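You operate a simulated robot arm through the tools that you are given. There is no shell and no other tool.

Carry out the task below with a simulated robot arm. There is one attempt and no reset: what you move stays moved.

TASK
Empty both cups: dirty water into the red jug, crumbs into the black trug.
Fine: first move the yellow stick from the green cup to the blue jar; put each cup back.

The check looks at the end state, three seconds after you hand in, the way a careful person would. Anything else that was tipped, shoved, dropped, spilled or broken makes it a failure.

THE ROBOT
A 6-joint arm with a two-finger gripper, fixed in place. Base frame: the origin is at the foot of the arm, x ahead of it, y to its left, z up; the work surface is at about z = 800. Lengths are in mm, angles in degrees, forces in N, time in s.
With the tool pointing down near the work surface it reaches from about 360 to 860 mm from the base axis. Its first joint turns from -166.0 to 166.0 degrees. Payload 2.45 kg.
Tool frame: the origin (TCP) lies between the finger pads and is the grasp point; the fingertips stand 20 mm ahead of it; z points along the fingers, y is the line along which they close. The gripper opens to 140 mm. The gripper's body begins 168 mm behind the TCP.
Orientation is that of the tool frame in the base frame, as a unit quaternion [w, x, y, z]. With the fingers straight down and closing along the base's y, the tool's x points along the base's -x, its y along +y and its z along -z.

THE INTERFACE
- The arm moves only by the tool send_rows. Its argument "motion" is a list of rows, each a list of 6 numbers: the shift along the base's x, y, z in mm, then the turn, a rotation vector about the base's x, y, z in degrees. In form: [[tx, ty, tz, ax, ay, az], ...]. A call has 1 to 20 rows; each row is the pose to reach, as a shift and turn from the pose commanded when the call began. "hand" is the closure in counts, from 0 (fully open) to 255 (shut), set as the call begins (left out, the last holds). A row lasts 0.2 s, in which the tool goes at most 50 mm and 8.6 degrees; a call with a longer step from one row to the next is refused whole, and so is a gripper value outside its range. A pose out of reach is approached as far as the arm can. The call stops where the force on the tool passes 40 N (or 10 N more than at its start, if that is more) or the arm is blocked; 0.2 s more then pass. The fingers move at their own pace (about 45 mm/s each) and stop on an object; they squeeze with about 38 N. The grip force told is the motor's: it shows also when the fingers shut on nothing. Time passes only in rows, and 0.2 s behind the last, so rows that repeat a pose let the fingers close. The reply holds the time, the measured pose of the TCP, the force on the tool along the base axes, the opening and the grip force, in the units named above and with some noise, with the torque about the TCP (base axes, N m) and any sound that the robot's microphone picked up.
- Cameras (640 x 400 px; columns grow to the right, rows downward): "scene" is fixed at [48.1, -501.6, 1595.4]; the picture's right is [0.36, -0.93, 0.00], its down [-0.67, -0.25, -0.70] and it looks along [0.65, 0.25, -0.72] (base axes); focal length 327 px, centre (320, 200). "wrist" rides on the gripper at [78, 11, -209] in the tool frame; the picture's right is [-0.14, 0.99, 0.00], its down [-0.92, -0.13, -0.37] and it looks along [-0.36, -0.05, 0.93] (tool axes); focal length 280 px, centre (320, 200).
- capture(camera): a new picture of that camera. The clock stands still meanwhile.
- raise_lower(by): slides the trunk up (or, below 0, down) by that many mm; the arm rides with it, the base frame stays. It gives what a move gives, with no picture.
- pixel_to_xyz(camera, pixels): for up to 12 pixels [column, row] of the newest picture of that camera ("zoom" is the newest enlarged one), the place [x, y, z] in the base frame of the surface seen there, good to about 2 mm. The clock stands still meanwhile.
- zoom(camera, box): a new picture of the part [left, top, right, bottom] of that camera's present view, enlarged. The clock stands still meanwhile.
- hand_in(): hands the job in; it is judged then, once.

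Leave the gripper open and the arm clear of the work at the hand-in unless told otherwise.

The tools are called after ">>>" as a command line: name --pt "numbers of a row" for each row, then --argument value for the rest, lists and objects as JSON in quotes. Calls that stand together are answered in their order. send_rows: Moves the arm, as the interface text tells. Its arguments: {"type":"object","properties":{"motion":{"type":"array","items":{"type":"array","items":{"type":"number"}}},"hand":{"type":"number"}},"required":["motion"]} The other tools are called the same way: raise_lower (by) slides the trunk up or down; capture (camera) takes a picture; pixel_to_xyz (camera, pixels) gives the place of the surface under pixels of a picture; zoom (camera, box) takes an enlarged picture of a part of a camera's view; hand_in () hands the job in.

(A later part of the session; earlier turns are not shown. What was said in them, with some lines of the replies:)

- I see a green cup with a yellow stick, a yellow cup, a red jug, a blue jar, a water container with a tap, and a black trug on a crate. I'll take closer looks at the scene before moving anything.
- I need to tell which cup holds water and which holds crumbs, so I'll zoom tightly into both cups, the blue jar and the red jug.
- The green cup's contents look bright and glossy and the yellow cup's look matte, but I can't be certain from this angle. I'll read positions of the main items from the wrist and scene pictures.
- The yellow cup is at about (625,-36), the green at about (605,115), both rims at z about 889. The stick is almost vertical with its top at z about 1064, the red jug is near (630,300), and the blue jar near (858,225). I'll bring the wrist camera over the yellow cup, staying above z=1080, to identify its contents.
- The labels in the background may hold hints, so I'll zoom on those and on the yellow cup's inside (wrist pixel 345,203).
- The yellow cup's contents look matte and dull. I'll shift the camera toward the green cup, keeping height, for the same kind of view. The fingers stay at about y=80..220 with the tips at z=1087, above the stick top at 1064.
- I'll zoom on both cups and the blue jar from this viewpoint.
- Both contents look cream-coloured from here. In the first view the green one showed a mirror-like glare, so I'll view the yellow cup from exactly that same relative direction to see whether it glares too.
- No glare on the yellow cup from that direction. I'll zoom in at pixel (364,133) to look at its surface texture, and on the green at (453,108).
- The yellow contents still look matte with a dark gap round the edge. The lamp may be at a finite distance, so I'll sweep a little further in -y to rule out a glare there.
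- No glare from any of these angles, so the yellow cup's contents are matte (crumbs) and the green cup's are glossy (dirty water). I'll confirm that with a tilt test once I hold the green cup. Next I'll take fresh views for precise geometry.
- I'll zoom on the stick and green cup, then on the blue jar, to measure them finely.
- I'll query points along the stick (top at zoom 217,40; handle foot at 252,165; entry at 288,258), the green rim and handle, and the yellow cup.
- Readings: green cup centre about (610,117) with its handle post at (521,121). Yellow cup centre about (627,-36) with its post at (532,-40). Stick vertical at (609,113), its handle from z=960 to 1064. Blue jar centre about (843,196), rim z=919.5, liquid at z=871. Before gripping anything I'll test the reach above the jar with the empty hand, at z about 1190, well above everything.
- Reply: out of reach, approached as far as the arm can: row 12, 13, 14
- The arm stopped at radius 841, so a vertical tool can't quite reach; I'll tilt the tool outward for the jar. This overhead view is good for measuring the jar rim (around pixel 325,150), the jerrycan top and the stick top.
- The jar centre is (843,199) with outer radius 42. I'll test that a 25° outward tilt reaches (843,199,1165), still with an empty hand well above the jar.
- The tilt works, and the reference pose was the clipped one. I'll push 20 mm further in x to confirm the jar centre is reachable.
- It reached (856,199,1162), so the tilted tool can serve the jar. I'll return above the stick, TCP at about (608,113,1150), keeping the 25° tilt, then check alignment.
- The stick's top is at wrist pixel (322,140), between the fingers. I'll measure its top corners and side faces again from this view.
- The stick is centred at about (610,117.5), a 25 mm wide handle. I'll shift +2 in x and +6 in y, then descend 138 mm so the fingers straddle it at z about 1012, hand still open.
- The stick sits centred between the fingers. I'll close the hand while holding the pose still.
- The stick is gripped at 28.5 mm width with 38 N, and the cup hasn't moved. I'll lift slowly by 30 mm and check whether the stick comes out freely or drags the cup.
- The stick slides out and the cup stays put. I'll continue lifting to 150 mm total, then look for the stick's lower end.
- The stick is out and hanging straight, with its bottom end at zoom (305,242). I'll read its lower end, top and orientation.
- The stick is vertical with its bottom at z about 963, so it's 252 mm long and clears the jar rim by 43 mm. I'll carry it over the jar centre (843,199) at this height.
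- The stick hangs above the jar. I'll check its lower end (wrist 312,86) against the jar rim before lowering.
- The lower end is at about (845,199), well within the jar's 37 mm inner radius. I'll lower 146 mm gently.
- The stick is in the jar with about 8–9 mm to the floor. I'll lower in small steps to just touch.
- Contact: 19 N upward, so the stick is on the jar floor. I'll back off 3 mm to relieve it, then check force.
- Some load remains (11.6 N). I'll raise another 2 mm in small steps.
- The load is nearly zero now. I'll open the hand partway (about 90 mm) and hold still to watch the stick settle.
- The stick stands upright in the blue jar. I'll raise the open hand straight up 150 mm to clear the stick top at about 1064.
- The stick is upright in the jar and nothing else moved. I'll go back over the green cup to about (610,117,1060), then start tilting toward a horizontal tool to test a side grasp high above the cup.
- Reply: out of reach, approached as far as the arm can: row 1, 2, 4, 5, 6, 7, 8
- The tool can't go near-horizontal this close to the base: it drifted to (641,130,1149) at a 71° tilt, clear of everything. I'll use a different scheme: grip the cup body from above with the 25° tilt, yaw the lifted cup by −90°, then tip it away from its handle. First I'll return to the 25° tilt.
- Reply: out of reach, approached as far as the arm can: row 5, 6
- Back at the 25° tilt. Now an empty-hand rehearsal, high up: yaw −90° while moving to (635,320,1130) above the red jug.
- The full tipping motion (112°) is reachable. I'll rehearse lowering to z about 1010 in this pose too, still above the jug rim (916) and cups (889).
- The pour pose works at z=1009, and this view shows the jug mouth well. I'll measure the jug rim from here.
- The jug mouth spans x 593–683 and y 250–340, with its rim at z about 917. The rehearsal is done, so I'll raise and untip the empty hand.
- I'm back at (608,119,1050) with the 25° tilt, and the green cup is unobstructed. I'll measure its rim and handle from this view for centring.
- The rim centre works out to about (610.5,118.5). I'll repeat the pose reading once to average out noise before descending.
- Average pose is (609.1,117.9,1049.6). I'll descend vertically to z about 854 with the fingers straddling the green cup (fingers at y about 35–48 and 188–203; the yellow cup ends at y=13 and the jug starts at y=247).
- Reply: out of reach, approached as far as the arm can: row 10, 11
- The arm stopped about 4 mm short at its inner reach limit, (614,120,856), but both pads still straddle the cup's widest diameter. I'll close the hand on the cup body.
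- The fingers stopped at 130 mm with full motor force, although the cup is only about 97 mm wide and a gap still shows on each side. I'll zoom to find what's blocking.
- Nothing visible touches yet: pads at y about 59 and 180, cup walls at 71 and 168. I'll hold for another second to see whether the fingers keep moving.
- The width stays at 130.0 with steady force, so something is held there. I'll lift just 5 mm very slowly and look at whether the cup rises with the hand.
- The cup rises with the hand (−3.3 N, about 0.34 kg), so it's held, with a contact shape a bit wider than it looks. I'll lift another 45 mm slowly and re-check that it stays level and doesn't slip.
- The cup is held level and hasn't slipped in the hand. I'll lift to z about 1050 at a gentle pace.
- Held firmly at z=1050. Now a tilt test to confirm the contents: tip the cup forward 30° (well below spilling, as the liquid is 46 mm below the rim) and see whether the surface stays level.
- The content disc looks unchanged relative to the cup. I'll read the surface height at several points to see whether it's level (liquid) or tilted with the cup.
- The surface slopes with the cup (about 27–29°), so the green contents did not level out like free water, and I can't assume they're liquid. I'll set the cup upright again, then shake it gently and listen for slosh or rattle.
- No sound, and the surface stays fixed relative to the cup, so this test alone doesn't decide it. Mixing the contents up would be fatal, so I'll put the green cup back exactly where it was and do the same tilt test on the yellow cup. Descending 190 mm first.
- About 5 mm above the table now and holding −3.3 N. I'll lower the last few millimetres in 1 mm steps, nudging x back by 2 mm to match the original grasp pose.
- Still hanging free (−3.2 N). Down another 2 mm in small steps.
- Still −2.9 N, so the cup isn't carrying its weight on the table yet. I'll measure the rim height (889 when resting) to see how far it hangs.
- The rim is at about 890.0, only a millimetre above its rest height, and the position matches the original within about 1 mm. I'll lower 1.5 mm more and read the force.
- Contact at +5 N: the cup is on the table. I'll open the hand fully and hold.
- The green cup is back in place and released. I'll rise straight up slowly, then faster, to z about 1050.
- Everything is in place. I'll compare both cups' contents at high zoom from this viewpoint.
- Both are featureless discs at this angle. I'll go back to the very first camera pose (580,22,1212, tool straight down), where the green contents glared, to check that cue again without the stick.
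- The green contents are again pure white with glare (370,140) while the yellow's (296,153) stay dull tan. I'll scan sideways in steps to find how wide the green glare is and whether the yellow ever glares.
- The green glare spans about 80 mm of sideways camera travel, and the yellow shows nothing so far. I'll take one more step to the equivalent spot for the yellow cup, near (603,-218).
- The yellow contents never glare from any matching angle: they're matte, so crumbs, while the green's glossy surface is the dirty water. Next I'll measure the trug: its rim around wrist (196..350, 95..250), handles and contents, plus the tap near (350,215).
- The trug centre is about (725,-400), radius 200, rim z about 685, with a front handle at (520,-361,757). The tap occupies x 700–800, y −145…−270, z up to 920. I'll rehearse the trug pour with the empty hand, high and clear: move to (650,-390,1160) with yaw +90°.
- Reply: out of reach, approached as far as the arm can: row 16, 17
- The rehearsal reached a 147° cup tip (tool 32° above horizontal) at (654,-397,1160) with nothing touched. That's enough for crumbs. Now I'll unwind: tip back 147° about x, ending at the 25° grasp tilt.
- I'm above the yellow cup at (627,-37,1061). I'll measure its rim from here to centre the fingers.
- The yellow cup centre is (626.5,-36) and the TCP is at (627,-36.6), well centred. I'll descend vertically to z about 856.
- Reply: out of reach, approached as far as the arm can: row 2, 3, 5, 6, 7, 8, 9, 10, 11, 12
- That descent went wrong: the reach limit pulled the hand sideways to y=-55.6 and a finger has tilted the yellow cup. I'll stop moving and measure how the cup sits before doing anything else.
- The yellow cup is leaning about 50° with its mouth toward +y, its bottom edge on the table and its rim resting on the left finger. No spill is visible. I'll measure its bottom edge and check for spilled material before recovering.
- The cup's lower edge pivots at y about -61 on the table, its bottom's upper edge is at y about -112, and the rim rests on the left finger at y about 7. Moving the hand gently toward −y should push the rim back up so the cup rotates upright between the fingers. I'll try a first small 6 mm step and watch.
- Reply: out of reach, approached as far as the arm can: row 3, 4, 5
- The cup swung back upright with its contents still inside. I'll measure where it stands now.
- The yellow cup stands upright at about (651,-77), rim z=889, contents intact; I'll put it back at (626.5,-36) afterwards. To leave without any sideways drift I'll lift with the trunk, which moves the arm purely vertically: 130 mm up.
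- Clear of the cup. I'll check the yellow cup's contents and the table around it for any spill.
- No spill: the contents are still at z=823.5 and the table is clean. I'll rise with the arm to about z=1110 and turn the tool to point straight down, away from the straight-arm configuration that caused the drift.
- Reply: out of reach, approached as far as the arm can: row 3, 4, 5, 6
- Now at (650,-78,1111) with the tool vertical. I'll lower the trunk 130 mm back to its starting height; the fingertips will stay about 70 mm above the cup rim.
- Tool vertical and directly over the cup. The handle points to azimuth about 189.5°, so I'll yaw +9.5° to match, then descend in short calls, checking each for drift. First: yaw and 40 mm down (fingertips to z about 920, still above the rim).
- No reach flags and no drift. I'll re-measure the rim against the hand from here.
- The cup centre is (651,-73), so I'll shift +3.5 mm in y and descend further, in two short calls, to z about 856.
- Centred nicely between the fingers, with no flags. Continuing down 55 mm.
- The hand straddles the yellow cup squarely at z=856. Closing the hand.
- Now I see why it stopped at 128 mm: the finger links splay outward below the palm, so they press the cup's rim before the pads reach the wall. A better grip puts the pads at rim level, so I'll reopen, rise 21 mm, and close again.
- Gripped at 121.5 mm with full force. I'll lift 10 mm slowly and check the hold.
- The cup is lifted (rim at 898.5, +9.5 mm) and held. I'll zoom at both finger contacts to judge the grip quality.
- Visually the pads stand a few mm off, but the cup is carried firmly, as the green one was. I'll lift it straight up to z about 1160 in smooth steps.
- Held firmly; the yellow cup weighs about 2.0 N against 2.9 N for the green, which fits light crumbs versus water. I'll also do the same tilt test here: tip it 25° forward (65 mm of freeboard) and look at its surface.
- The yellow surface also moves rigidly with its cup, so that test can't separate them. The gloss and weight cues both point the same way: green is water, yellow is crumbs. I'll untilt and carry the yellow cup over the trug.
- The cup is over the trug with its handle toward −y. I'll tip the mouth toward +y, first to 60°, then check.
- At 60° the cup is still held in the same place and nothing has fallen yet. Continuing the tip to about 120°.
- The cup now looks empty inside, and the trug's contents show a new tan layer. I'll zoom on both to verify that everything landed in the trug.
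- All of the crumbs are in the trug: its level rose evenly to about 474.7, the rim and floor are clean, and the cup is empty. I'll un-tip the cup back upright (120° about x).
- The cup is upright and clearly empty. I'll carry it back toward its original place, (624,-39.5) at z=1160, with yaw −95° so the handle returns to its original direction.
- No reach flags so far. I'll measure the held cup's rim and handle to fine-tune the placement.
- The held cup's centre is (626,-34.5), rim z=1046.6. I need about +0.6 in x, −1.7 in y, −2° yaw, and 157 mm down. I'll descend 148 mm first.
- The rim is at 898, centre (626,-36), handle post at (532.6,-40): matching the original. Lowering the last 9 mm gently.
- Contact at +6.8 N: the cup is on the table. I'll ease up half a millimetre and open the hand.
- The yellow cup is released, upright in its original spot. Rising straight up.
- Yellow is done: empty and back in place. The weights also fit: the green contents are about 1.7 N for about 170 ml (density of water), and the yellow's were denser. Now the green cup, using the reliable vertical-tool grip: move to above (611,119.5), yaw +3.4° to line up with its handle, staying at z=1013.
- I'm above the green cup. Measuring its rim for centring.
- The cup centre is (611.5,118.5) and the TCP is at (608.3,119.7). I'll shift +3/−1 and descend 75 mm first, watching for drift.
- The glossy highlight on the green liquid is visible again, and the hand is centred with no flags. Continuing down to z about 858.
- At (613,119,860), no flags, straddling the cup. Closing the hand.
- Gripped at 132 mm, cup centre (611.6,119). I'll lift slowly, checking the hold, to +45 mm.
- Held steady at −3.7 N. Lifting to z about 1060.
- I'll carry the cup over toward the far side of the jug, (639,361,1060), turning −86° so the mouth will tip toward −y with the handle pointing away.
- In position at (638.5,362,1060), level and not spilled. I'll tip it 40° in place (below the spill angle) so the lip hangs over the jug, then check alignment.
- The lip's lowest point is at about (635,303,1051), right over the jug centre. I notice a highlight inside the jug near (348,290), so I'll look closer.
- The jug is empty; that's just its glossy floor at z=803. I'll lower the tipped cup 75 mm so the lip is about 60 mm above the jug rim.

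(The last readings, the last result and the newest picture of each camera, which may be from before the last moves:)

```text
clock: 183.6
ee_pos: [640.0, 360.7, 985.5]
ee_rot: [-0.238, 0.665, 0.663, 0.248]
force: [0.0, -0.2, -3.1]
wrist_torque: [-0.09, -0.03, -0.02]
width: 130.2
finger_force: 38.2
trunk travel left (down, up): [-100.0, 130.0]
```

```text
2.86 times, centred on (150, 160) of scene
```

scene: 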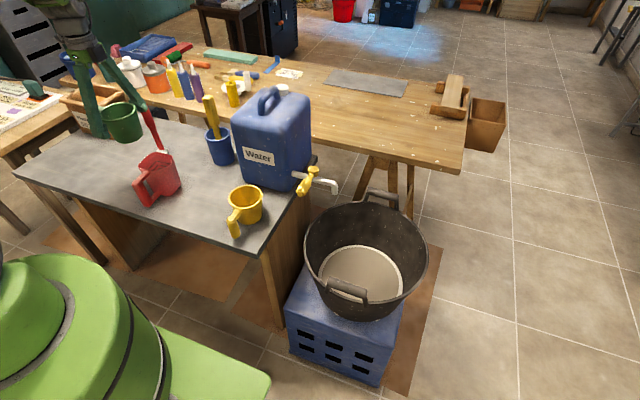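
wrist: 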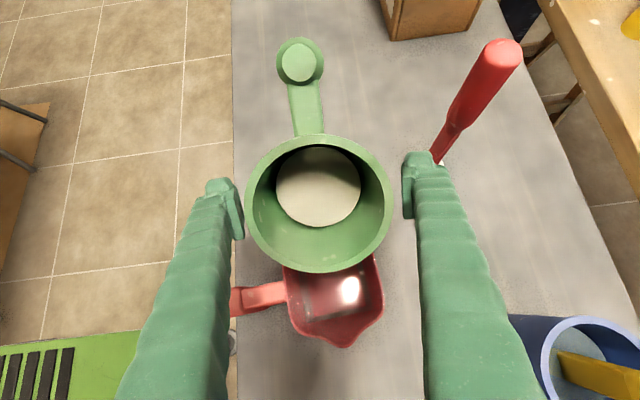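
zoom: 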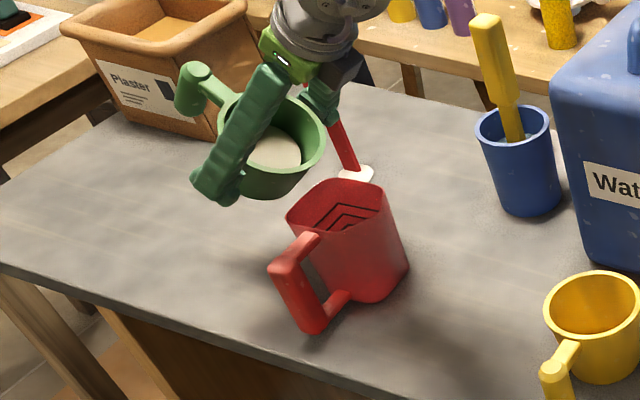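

Well aligned over the jug. Now the slow pour: tip 40°→70° at 2.5° per row, shifting the hand so the lip stays over the jug centre.

>>> send_rows --pt "0 -1 1.4 2.5 0 0" --pt "0 -2.1 2.9 5 0 0" --pt "0 -3.2 4.4 7.5 0 0" --pt "0 -4.3 5.9 10 0 0" --pt "0 -5.3 8.2 12.5 0 0" --pt "0 -6.3 10.4 15 0 0" --pt "0 -7.4 12.7 17.5 0 0" --pt "0 -8.4 14.9 20 0 0" --pt "0 -9.8 17 22.5 0 0" --pt "0 -11.2 19 25 0 0" --pt "0 -12.6 21 27.5 0 0" --pt "0 -14 23 30 0 0" --pt "0 -14 23 30 0 0"

>>> capture --camera "wrist"

>>> zoom --camera "scene" --box '[80, 90, 220, 230]'

```text
clock: 186.4
ee_pos: [638.8, 347.8, 1007.8]
ee_rot: [-0.402, 0.582, 0.575, 0.412]
force: [-0.2, 0.1, -3.2]
wrist_torque: [-0.09, 0.03, 0.02]
width: 130.0
finger_force: 37.8
trunk travel left (down, up): [-100.0, 130.0]
```

```text
taken
```

wrist: 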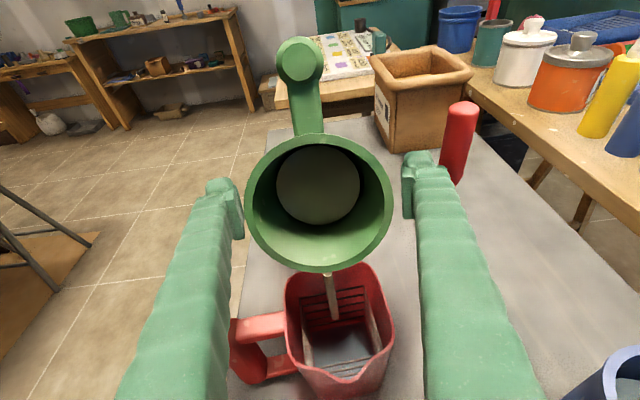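

```text
2.86 times, centred on (150, 160) of scene
```

zoom: 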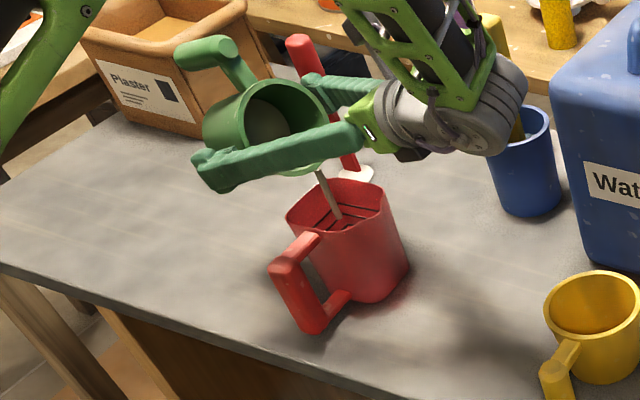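

A thin stream is pouring straight into the jug: it is the dirty water. Continuing slowly from 70° to 90°, keeping the lip in place.

>>> send_rows --pt "0 0 0 0 0 0" --pt "0 0 0 0 0 0" --pt "0 -1.7 1.8 2.5 0 0" --pt "0 -3.5 3.5 5 0 0" --pt "0 -5.2 5.3 7.5 0 0" --pt "0 -7 7 10 0 0" --pt "0 -7 7 10 0 0" --pt "0 -9 8.5 12.5 0 0" --pt "0 -11 10 15 0 0" --pt "0 -13 11.5 17.5 0 0" --pt "0 -15 13 20 0 0" --pt "0 -15 13 20 0 0"

>>> capture --camera "wrist"

>>> zoom --camera "scene" --box '[80, 90, 220, 230]'

```text
clock: 189.0
ee_pos: [639.3, 331.0, 1020.6]
ee_rot: [-0.497, 0.503, 0.496, 0.505]
force: [-0.2, 0.3, -2.0]
wrist_torque: [-0.06, 0.02, 0.01]
width: 129.5
finger_force: 37.9
trunk travel left (down, up): [-100.0, 130.0]
```

```text
taken
```

wrist: 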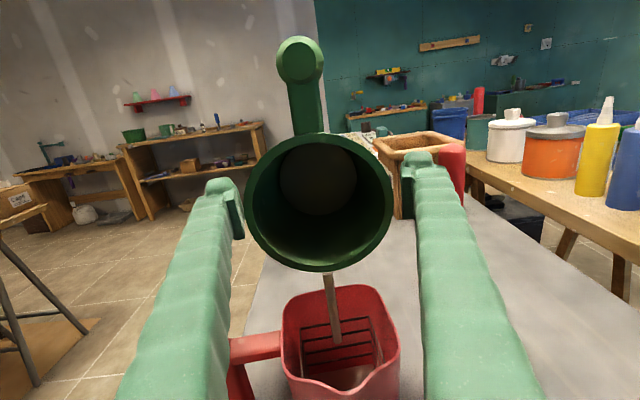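

```text
2.86 times, centred on (150, 160) of scene
```

zoom: 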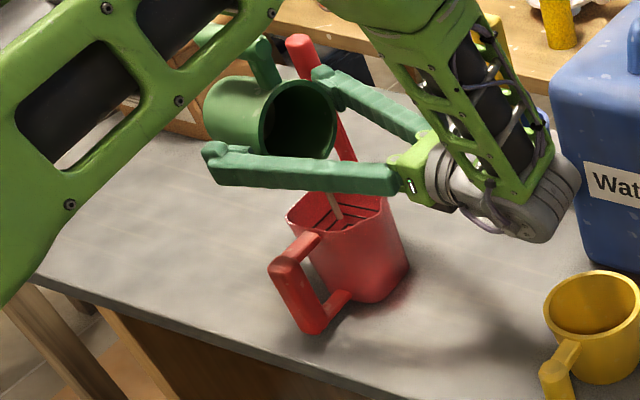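

Still draining (force now −2.0 N), and the stream stays inside the jug. I'll hold here 2 seconds, then look again.

>>> send_rows --pt "0 0 0 0 0 0" --pt "0 0 0 0 0 0" --pt "0 0 0 0 0 0" --pt "0 0 0 0 0 0" --pt "0 0 0 0 0 0" --pt "0 0 0 0 0 0" --pt "0 0 0 0 0 0" --pt "0 0 0 0 0 0" --pt "0 0 0 0 0 0" --pt "0 0 0 0 0 0"

>>> capture --camera "wrist"

>>> zoom --camera "wrist" --box '[240, 120, 410, 400]'

```text
clock: 191.2
ee_pos: [639.6, 331.9, 1020.4]
ee_rot: [-0.497, 0.503, 0.496, 0.505]
force: [-0.2, -0.6, -1.7]
wrist_torque: [-0.04, -0.04, 0.01]
width: 128.9
finger_force: 38.4
trunk travel left (down, up): [-100.0, 130.0]
```

```text
taken
```

wrist: 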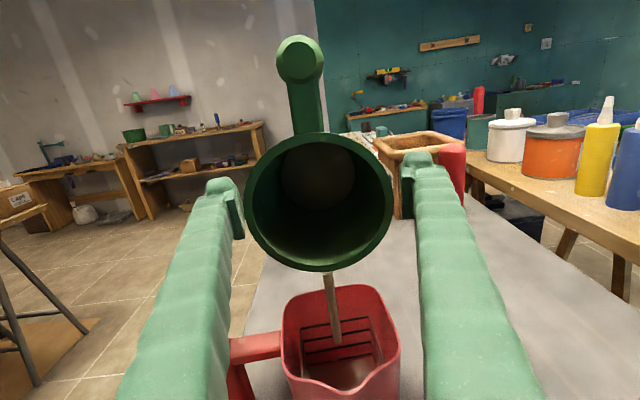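

```text
1.43 times, centred on (325, 260) of wrist
```

zoom: 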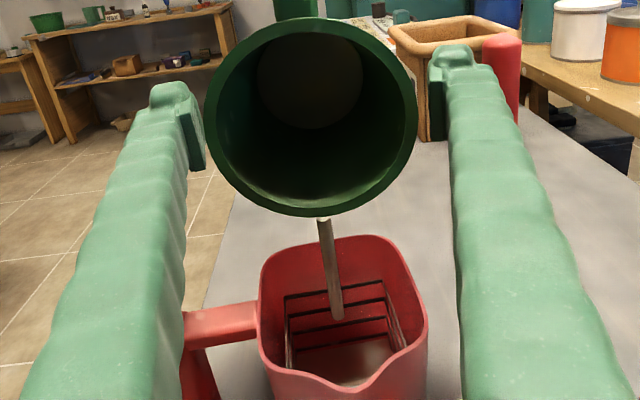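

Still trickling into the jug. I'll tip on to 100°, then hold to drain completely.

>>> send_rows --pt "0 -2.2 1 2.5 0 0" --pt "0 -4.5 2 5 0 0" --pt "0 -6.7 3 7.5 0 0" --pt "0 -9 4 10 0 0" --pt "0 -9 4 10 0 0" --pt "0 -9 4 10 0 0" --pt "0 -9 4 10 0 0" --pt "0 -9 4 10 0 0" --pt "0 -9 4 10 0 0" --pt "0 -9 4 10 0 0" --pt "0 -9 4 10 0 0" --pt "0 -9 4 10 0 0" --pt "0 -9 4 10 0 0" --pt "0 -9 4 10 0 0"

>>> capture --camera "wrist"

>>> zoom --camera "scene" --box '[80, 90, 220, 230]'

```text
clock: 194.2
ee_pos: [639.6, 323.9, 1025.0]
ee_rot: [-0.538, 0.459, 0.45, 0.546]
force: [-0.1, 0.2, -1.4]
wrist_torque: [-0.06, 0.03, -0.04]
width: 128.6
finger_force: 37.7
trunk travel left (down, up): [-100.0, 130.0]
```

```text
taken
```

wrist: 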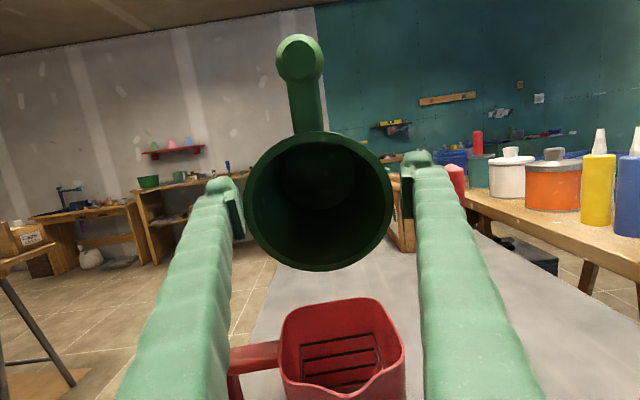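

```text
2.86 times, centred on (150, 160) of scene
```

zoom: 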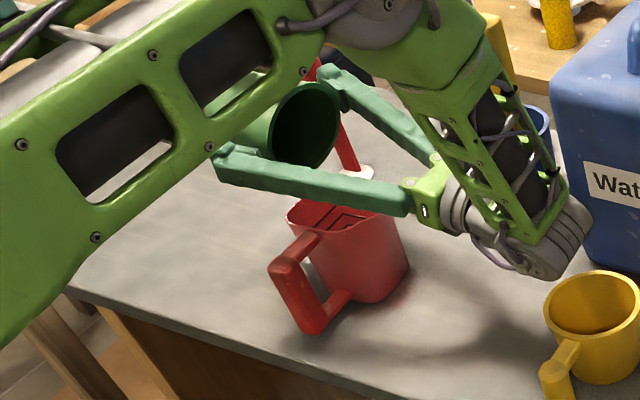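

The stream has stopped and the force is down to the bare cup weight. I'll zoom into the cup and jug to confirm.

>>> zoom --camera "wrist" --box '[240, 125, 400, 275]'

>>> zoom --camera "wrist" --box '[220, 280, 420, 400]'

>>> pixel_to_xyz --camera "wrist" --pixels '[[310, 175], [330, 175], [310, 200], [345, 380], [340, 350], [345, 390]]'

```text
2.67 times, centred on (320, 200) of wrist
```

zoom: 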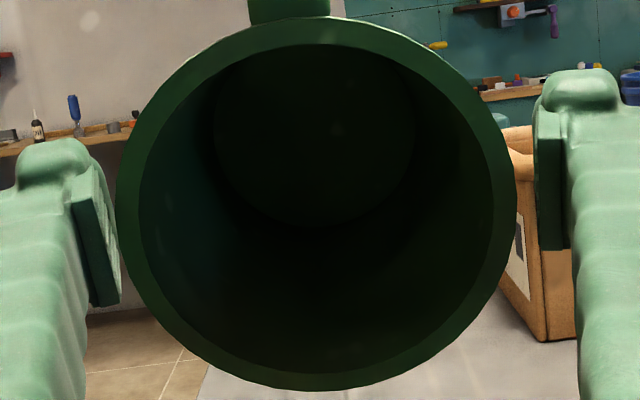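

```text
3.20 times, centred on (320, 340) of wrist
```

zoom: 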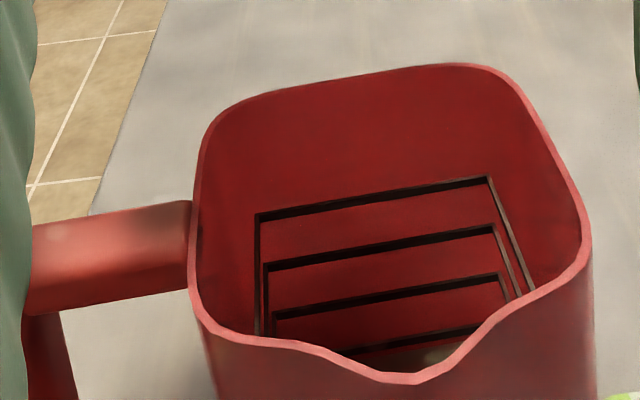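

```text
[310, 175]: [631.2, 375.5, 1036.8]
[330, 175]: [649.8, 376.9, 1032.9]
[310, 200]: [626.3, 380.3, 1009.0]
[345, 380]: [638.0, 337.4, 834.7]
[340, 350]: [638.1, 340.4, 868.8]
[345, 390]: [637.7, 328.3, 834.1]
```

The green cup is empty, and the dirty water (level z about 834) is all in the red jug with a clean table. I'll raise 50 mm and turn the cup back upright.

>>> send_rows --pt "0 0 10 0 0 0" --pt "0 0 25 0 0 0" --pt "0 1 40 -4 0 0" --pt "0 3 50 -10 0 0" --pt "0 5 52 -16 0 0" --pt "0 7 52 -22 0 0" --pt "0 9 52 -28 0 0" --pt "0 11 52 -34 0 0" --pt "0 13 52 -40 0 0" --pt "0 15 52 -46 0 0" --pt "0 17 52 -52 0 0" --pt "0 19 52 -58 0 0" --pt "0 20 52 -64 0 0" --pt "0 20 52 -70 0 0" --pt "0 20 52 -76 0 0" --pt "0 20 52 -82 0 0" --pt "0 20 52 -88 0 0" --pt "0 20 52 -94 0 0" --pt "0 20 52 -100 0 0" --pt "0 20 52 -100 0 0"

>>> capture --camera "wrist"

>>> capture --camera "scene"

```text
clock: 198.4
ee_pos: [639.4, 341.9, 1076.4]
ee_rot: [0.006, 0.707, 0.707, 0.006]
force: [-0.2, -0.5, -2.4]
wrist_torque: [-0.01, 0.0, -0.01]
width: 127.9
finger_force: 38.4
trunk travel left (down, up): [-100.0, 130.0]
```

```text
taken
```

wrist: 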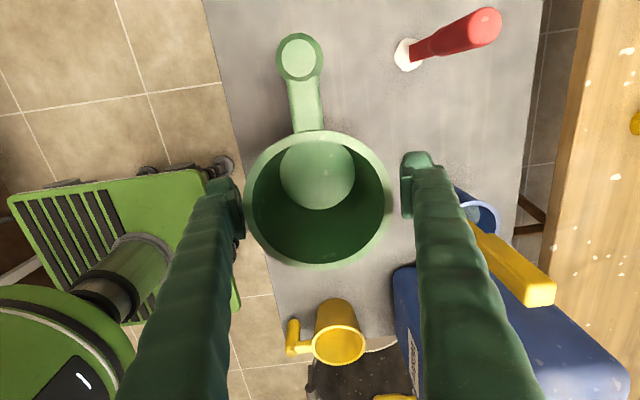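

```text
taken
```

scene: 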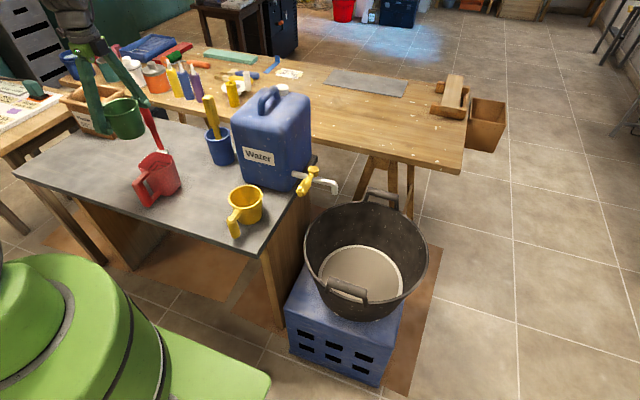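

The green cup is upright and empty. I'll carry it back above its original spot, (612.5,119,1076), turning +86°.

>>> send_rows --pt "0 -5 0 0 0 2" --pt "-1 -13 0 0 0 6" --pt "-3 -24 0 0 0 10.5" --pt "-5 -36 0 0 0 15" --pt "-7 -48 0 0 0 20" --pt "-9 -61 0 0 0 25" --pt "-11 -74 0 0 0 30" --pt "-13 -88 0 0 0 35" --pt "-14 -102 0 0 0 40" --pt "-16 -116 0 0 0 45" --pt "-18 -130 0 0 0 50" --pt "-19 -144 0 0 0 55" --pt "-21 -158 0 0 0 60" --pt "-23 -172 0 0 0 65" --pt "-24 -186 0 0 0 70" --pt "-25 -199 0 0 0 75" --pt "-26 -209 0 0 0 79.5" --pt "-27 -217 0 0 0 83.5" --pt "-27 -222 0 0 0 86" --pt "-27 -223 0 0 0 86"

>>> send_rows --pt "0 0 -6 0 0 0" --pt "0 0 -18 0 0 0" --pt "0 0 -34 0 0 0" --pt "0 0 -52 0 0 0" --pt "0 0 -70 0 0 0" --pt "0 0 -88 0 0 0" --pt "0 0 -106 0 0 0" --pt "0 0 -122 0 0 0" --pt "0 0 -134 0 0 0" --pt "0 0 -140 0 0 0" --pt "0 0 -140 0 0 0"

>>> capture --camera "wrist"

>>> pixel_to_xyz --camera "wrist" --pixels '[[249, 203], [389, 200], [320, 266], [316, 135], [265, 163], [372, 160], [268, 244], [376, 241], [302, 57], [309, 115]]'

```text
clock: 202.6
ee_pos: [611.5, 121.4, 1076.0]
ee_rot: [-0.002, 0.034, 0.999, 0.008]
force: [-0.3, 0.0, -1.3]
wrist_torque: [-0.01, -0.07, 0.02]
width: 127.5
finger_force: 37.9
trunk travel left (down, up): [-100.0, 130.0]
```

```text
clock: 205.0
ee_pos: [612.3, 119.5, 936.2]
ee_rot: [0.0, 0.035, 0.999, 0.008]
force: [0.2, -0.3, -2.4]
wrist_torque: [-0.02, -0.02, 0.01]
width: 127.5
finger_force: 37.5
trunk travel left (down, up): [-100.0, 130.0]
```

```text
taken
```

wrist: 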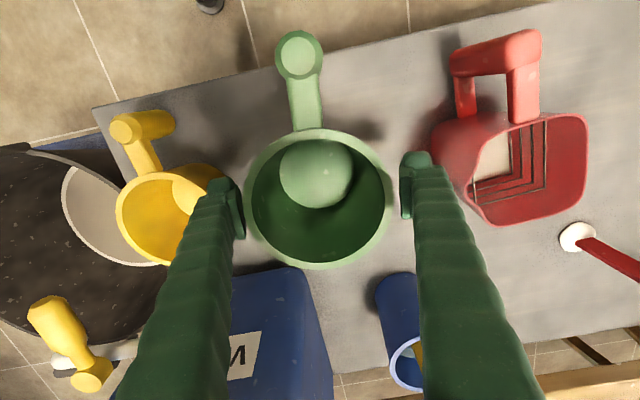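

```text
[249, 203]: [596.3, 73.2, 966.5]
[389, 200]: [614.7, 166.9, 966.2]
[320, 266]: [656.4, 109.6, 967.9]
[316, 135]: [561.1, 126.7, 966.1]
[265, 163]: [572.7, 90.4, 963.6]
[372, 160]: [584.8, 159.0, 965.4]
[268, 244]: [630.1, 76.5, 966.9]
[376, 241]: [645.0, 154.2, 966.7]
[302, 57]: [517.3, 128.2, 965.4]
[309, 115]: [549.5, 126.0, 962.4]
```

The held cup's centre is (608.7,119.6), rim z=966.5. I'll shift +2.6 mm in x and −0.8 in y, and descend 68 mm.

>>> send_rows --pt "1.3 -0.4 -5 0 0 0" --pt "2.6 -0.8 -14 0 0 0" --pt "2.6 -0.8 -25 0 0 0" --pt "2.6 -0.8 -37 0 0 0" --pt "2.6 -0.8 -48 0 0 0" --pt "2.6 -0.8 -58 0 0 0" --pt "2.6 -0.8 -65 0 0 0" --pt "2.6 -0.8 -68 0 0 0" --pt "2.6 -0.8 -68 0 0 0"

>>> capture --camera "wrist"

>>> pixel_to_xyz --camera "wrist" --pixels '[[249, 203], [389, 200], [320, 266], [316, 135], [265, 163], [372, 160], [268, 244], [376, 241], [302, 57], [309, 115]]'

```text
clock: 207.0
ee_pos: [614.1, 118.4, 870.1]
ee_rot: [-0.002, 0.035, 0.999, 0.008]
force: [0.9, -0.4, -1.0]
wrist_torque: [-0.02, 0.03, -0.02]
width: 127.2
finger_force: 38.3
trunk travel left (down, up): [-100.0, 130.0]
```

```text
taken
```

wrist: 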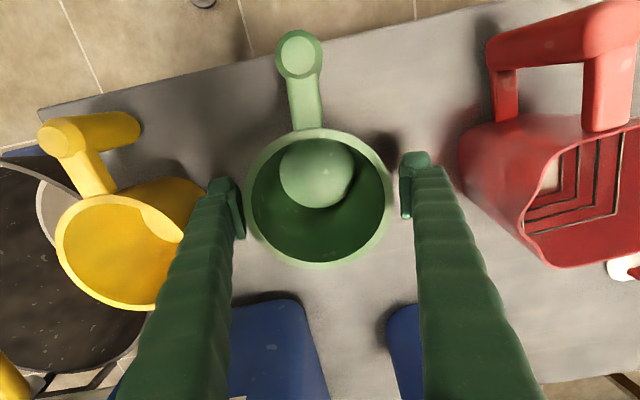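

```text
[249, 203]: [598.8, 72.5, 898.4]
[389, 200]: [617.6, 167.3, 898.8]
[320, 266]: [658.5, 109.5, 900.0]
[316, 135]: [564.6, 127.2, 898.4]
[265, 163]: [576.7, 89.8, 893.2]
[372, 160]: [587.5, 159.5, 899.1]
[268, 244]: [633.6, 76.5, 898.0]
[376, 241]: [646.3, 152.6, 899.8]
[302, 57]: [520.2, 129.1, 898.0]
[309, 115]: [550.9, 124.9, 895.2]
```

The rim is at 898.8, centre (611.5,119.5), handle post at (520,129): on target. Lowering the last 9 mm gently.

>>> send_rows --pt "0 0 -2 0 0 0" --pt "0 0 -4 0 0 0" --pt "0 0 -6 0 0 0" --pt "0 0 -7.5 0 0 0" --pt "0 0 -7.5 0 0 0"

>>> send_rows --pt "0 0 -0.7 0 0 0" --pt "0 0 -1.4 0 0 0" --pt "0 0 -1.4 0 0 0"

```text
clock: 208.2
ee_pos: [614.5, 120.0, 861.8]
ee_rot: [0.0, 0.036, 0.999, 0.008]
force: [-0.1, 0.9, -1.2]
wrist_torque: [0.0, 0.01, 0.03]
width: 126.8
finger_force: 37.8
trunk travel left (down, up): [-100.0, 130.0]
```

```text
clock: 209.0
ee_pos: [615.0, 119.3, 861.4]
ee_rot: [-0.002, 0.035, 0.999, 0.008]
force: [-0.1, 0.0, -1.5]
wrist_torque: [0.03, 0.02, -0.01]
width: 126.2
finger_force: 37.9
trunk travel left (down, up): [-100.0, 130.0]
```

Not touching yet (−1.5 N). Another 1.5 mm down in small steps.

>>> send_rows --pt "0 0 -0.6 0 0 0" --pt "0 0 -1.2 0 0 0" --pt "0 0 -1.2 0 0 0"

```text
clock: 209.8
ee_pos: [614.6, 119.7, 859.3]
ee_rot: [-0.001, 0.035, 0.999, 0.009]
force: [0.3, -1.2, 4.4]
wrist_torque: [-0.05, 0.18, 0.06]
width: 126.8
finger_force: 38.5
trunk travel left (down, up): [-100.0, 130.0]
```

Contact at +4.4 N. I'll ease up slightly and open the hand.

>>> send_rows --pt "0 0 0.4 0 0 0" --pt "0 0 0.4 0 0 0" --pt "0 0 0.4 0 0 0" --pt "0 0 0.4 0 0 0" --pt "0 0 0.4 0 0 0" --hand 0

>>> capture --camera "wrist"

>>> zoom --camera "scene" --box '[130, 110, 290, 250]'

```text
clock: 211.0
ee_pos: [613.5, 119.4, 859.8]
ee_rot: [-0.002, 0.035, 0.999, 0.008]
force: [0.3, 0.4, -0.1]
wrist_torque: [0.0, 0.01, 0.0]
width: 140.0
finger_force: 0.1
trunk travel left (down, up): [-100.0, 130.0]
```

```text
taken
```

wrist: 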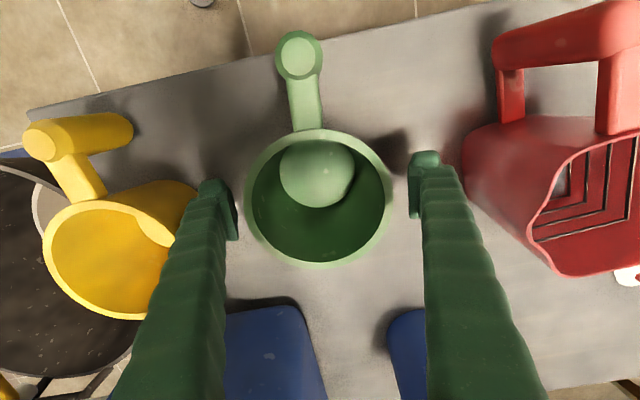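

```text
2.86 times, centred on (210, 180) of scene
```

zoom: 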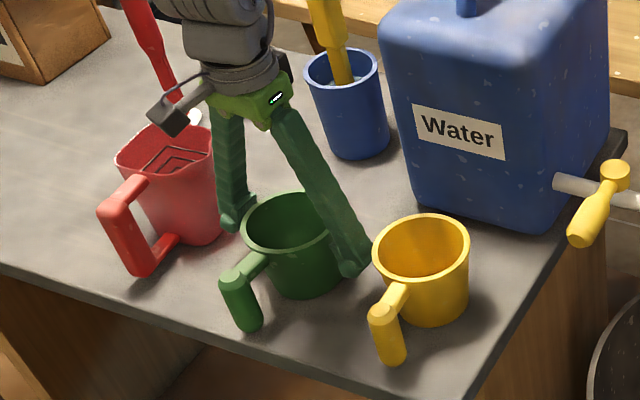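

The green cup is released upright in its place. I'll rise straight up, slowly at first, to z about 1060.

>>> send_rows --pt "0 0 4 0 0 0" --pt "0 0 11 0 0 0" --pt "0 0 21 0 0 0" --pt "0 0 34 0 0 0" --pt "0 0 50 0 0 0" --pt "0 0 68 0 0 0" --pt "0 0 88 0 0 0" --pt "0 0 110 0 0 0" --pt "0 0 135 0 0 0" --pt "0 0 160 0 0 0" --pt "0 0 180 0 0 0" --pt "0 0 195 0 0 0" --pt "0 0 200 0 0 0" --pt "0 0 200 0 0 0"

>>> capture --camera "wrist"

```text
clock: 214.0
ee_pos: [614.0, 119.7, 1058.2]
ee_rot: [-0.002, 0.035, 0.999, 0.007]
force: [0.8, 0.6, 0.7]
wrist_torque: [-0.03, -0.01, 0.02]
width: 139.9
finger_force: 0.0
trunk travel left (down, up): [-100.0, 130.0]
```

```text
taken
```

wrist: 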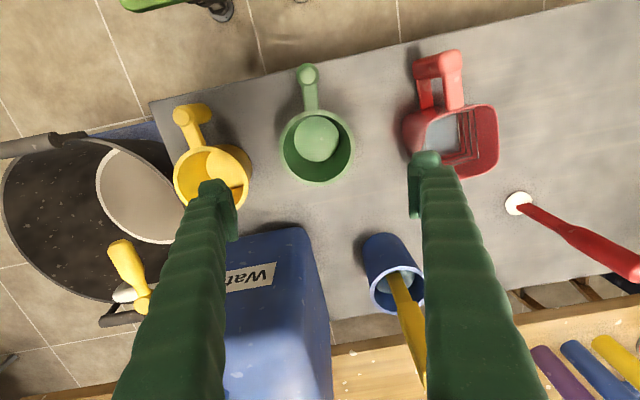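

The green cup is empty in place, and the jug shows its new contents. I'll retreat to the start pose, (580,22,1212), for a full check.

>>> send_rows --pt "-2 -5 15 0 0 0.5" --pt "-5 -14 35 0 0 1" --pt "-9 -26 58 0 0 1.5" --pt "-14 -40 82 0 0 2" --pt "-19 -55 106 0 0 2.5" --pt "-24 -70 128 0 0 3" --pt "-29 -84 145 0 0 3.5" --pt "-34 -97 154 0 0 4" --pt "-34 -97 154 0 0 4"

>>> capture --camera "wrist"

>>> capture --camera "scene"

```text
clock: 216.0
ee_pos: [582.0, 20.7, 1215.5]
ee_rot: [-0.002, -0.001, 1.0, 0.007]
force: [-0.6, 0.4, 0.2]
wrist_torque: [0.0, 0.02, -0.02]
width: 140.1
finger_force: 0.0
trunk travel left (down, up): [-100.0, 130.0]
```

```text
taken
```

wrist: 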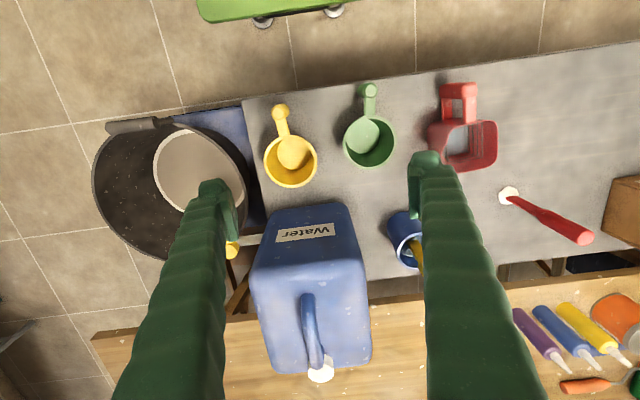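

```text
taken
```

scene: 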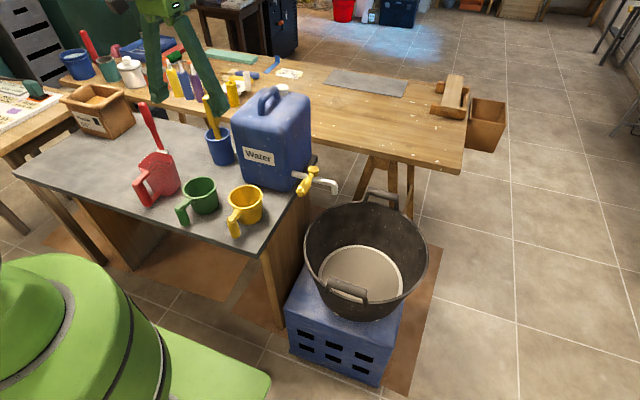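

Everything looks right. I'll compare closely with the initial zoomed view: cup positions, stick, jug contents and any spill.

>>> zoom --camera "scene" --box '[120, 90, 320, 250]'

>>> zoom --camera "wrist" --box '[240, 60, 520, 280]'

>>> zoom --camera "scene" --box '[270, 170, 450, 390]'

>>> pixel_to_xyz --camera "wrist" --pixels '[[265, 160], [316, 158], [290, 186], [280, 110], [293, 152], [344, 143], [395, 143], [370, 166], [369, 92], [365, 135], [455, 140], [448, 150]]'

```text
2.50 times, centred on (220, 170) of scene
```

zoom: 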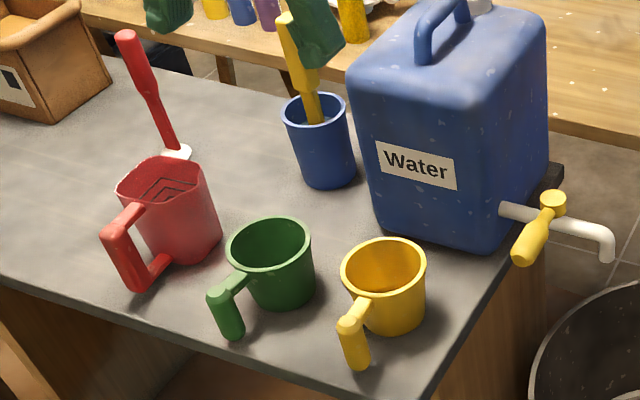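

```text
1.82 times, centred on (380, 170) of wrist
```

zoom: 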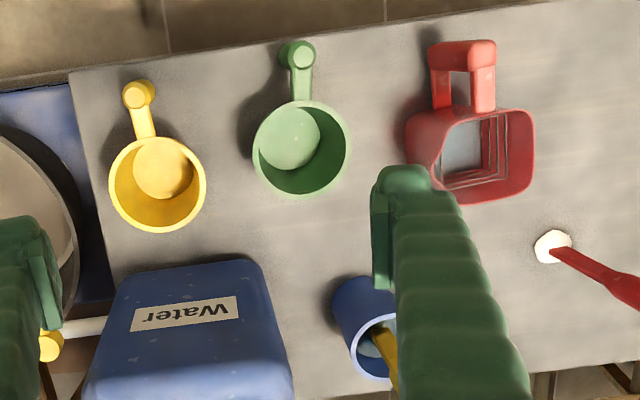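

```text
1.82 times, centred on (360, 280) of scene
```

zoom: 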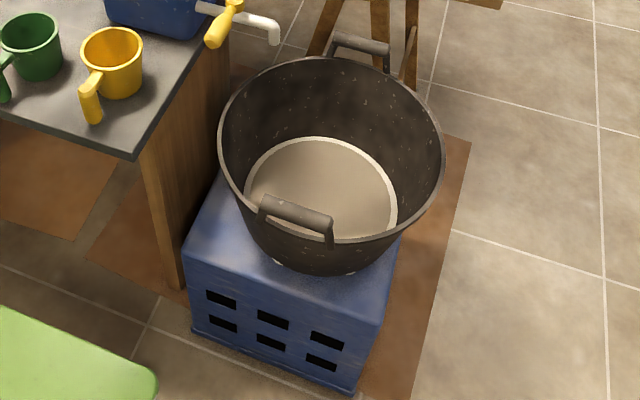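

```text
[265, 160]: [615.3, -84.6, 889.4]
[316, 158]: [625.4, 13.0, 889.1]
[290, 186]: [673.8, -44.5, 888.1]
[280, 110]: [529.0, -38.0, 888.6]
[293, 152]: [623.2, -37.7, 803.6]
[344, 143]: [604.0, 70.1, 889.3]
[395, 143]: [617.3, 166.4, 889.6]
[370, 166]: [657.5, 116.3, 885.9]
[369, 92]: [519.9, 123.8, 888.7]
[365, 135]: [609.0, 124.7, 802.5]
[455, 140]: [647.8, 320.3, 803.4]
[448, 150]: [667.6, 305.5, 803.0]
```

Final check:
- **Stick:** standing in the blue jar.
- **Cups:** both empty (floors visible at z about 803) and back within a few millimetres of where they started.
- **Dirty water:** in the red jug.
- **Crumbs:** in the black trug.
- **Surroundings:** no spills, nothing else displaced, and the hand is open and clear at the start pose.

Handing in.

>>> hand_in

```text
The job is handed in.
```

I moved the yellow stick to the blue jar, poured the dirty water from the green cup into the red jug, and poured the crumbs from the yellow cup into the black trug. Both cups are empty and back in their places, and I handed the job in.

- **Near miss with the yellow cup:** On my first attempt to grip it, the hand drifted sideways at its reach limit. That tipped the cup to about 50° and slid it a few centimetres. I nudged it upright; none of its contents had spilled. After emptying it I set it back within a few millimetres of its original spot, with the handle turned a degree or two.
- **Telling the contents apart:** The two cups looked alike, and tilting them didn't separate them. I took the green cup's contents for water from the glare on their surface and their weight. The pour confirmed it, coming out as a thin stream.

In the last pictures nothing was spilled and nothing else had moved. The gripper was open and the arm was clear of the work.
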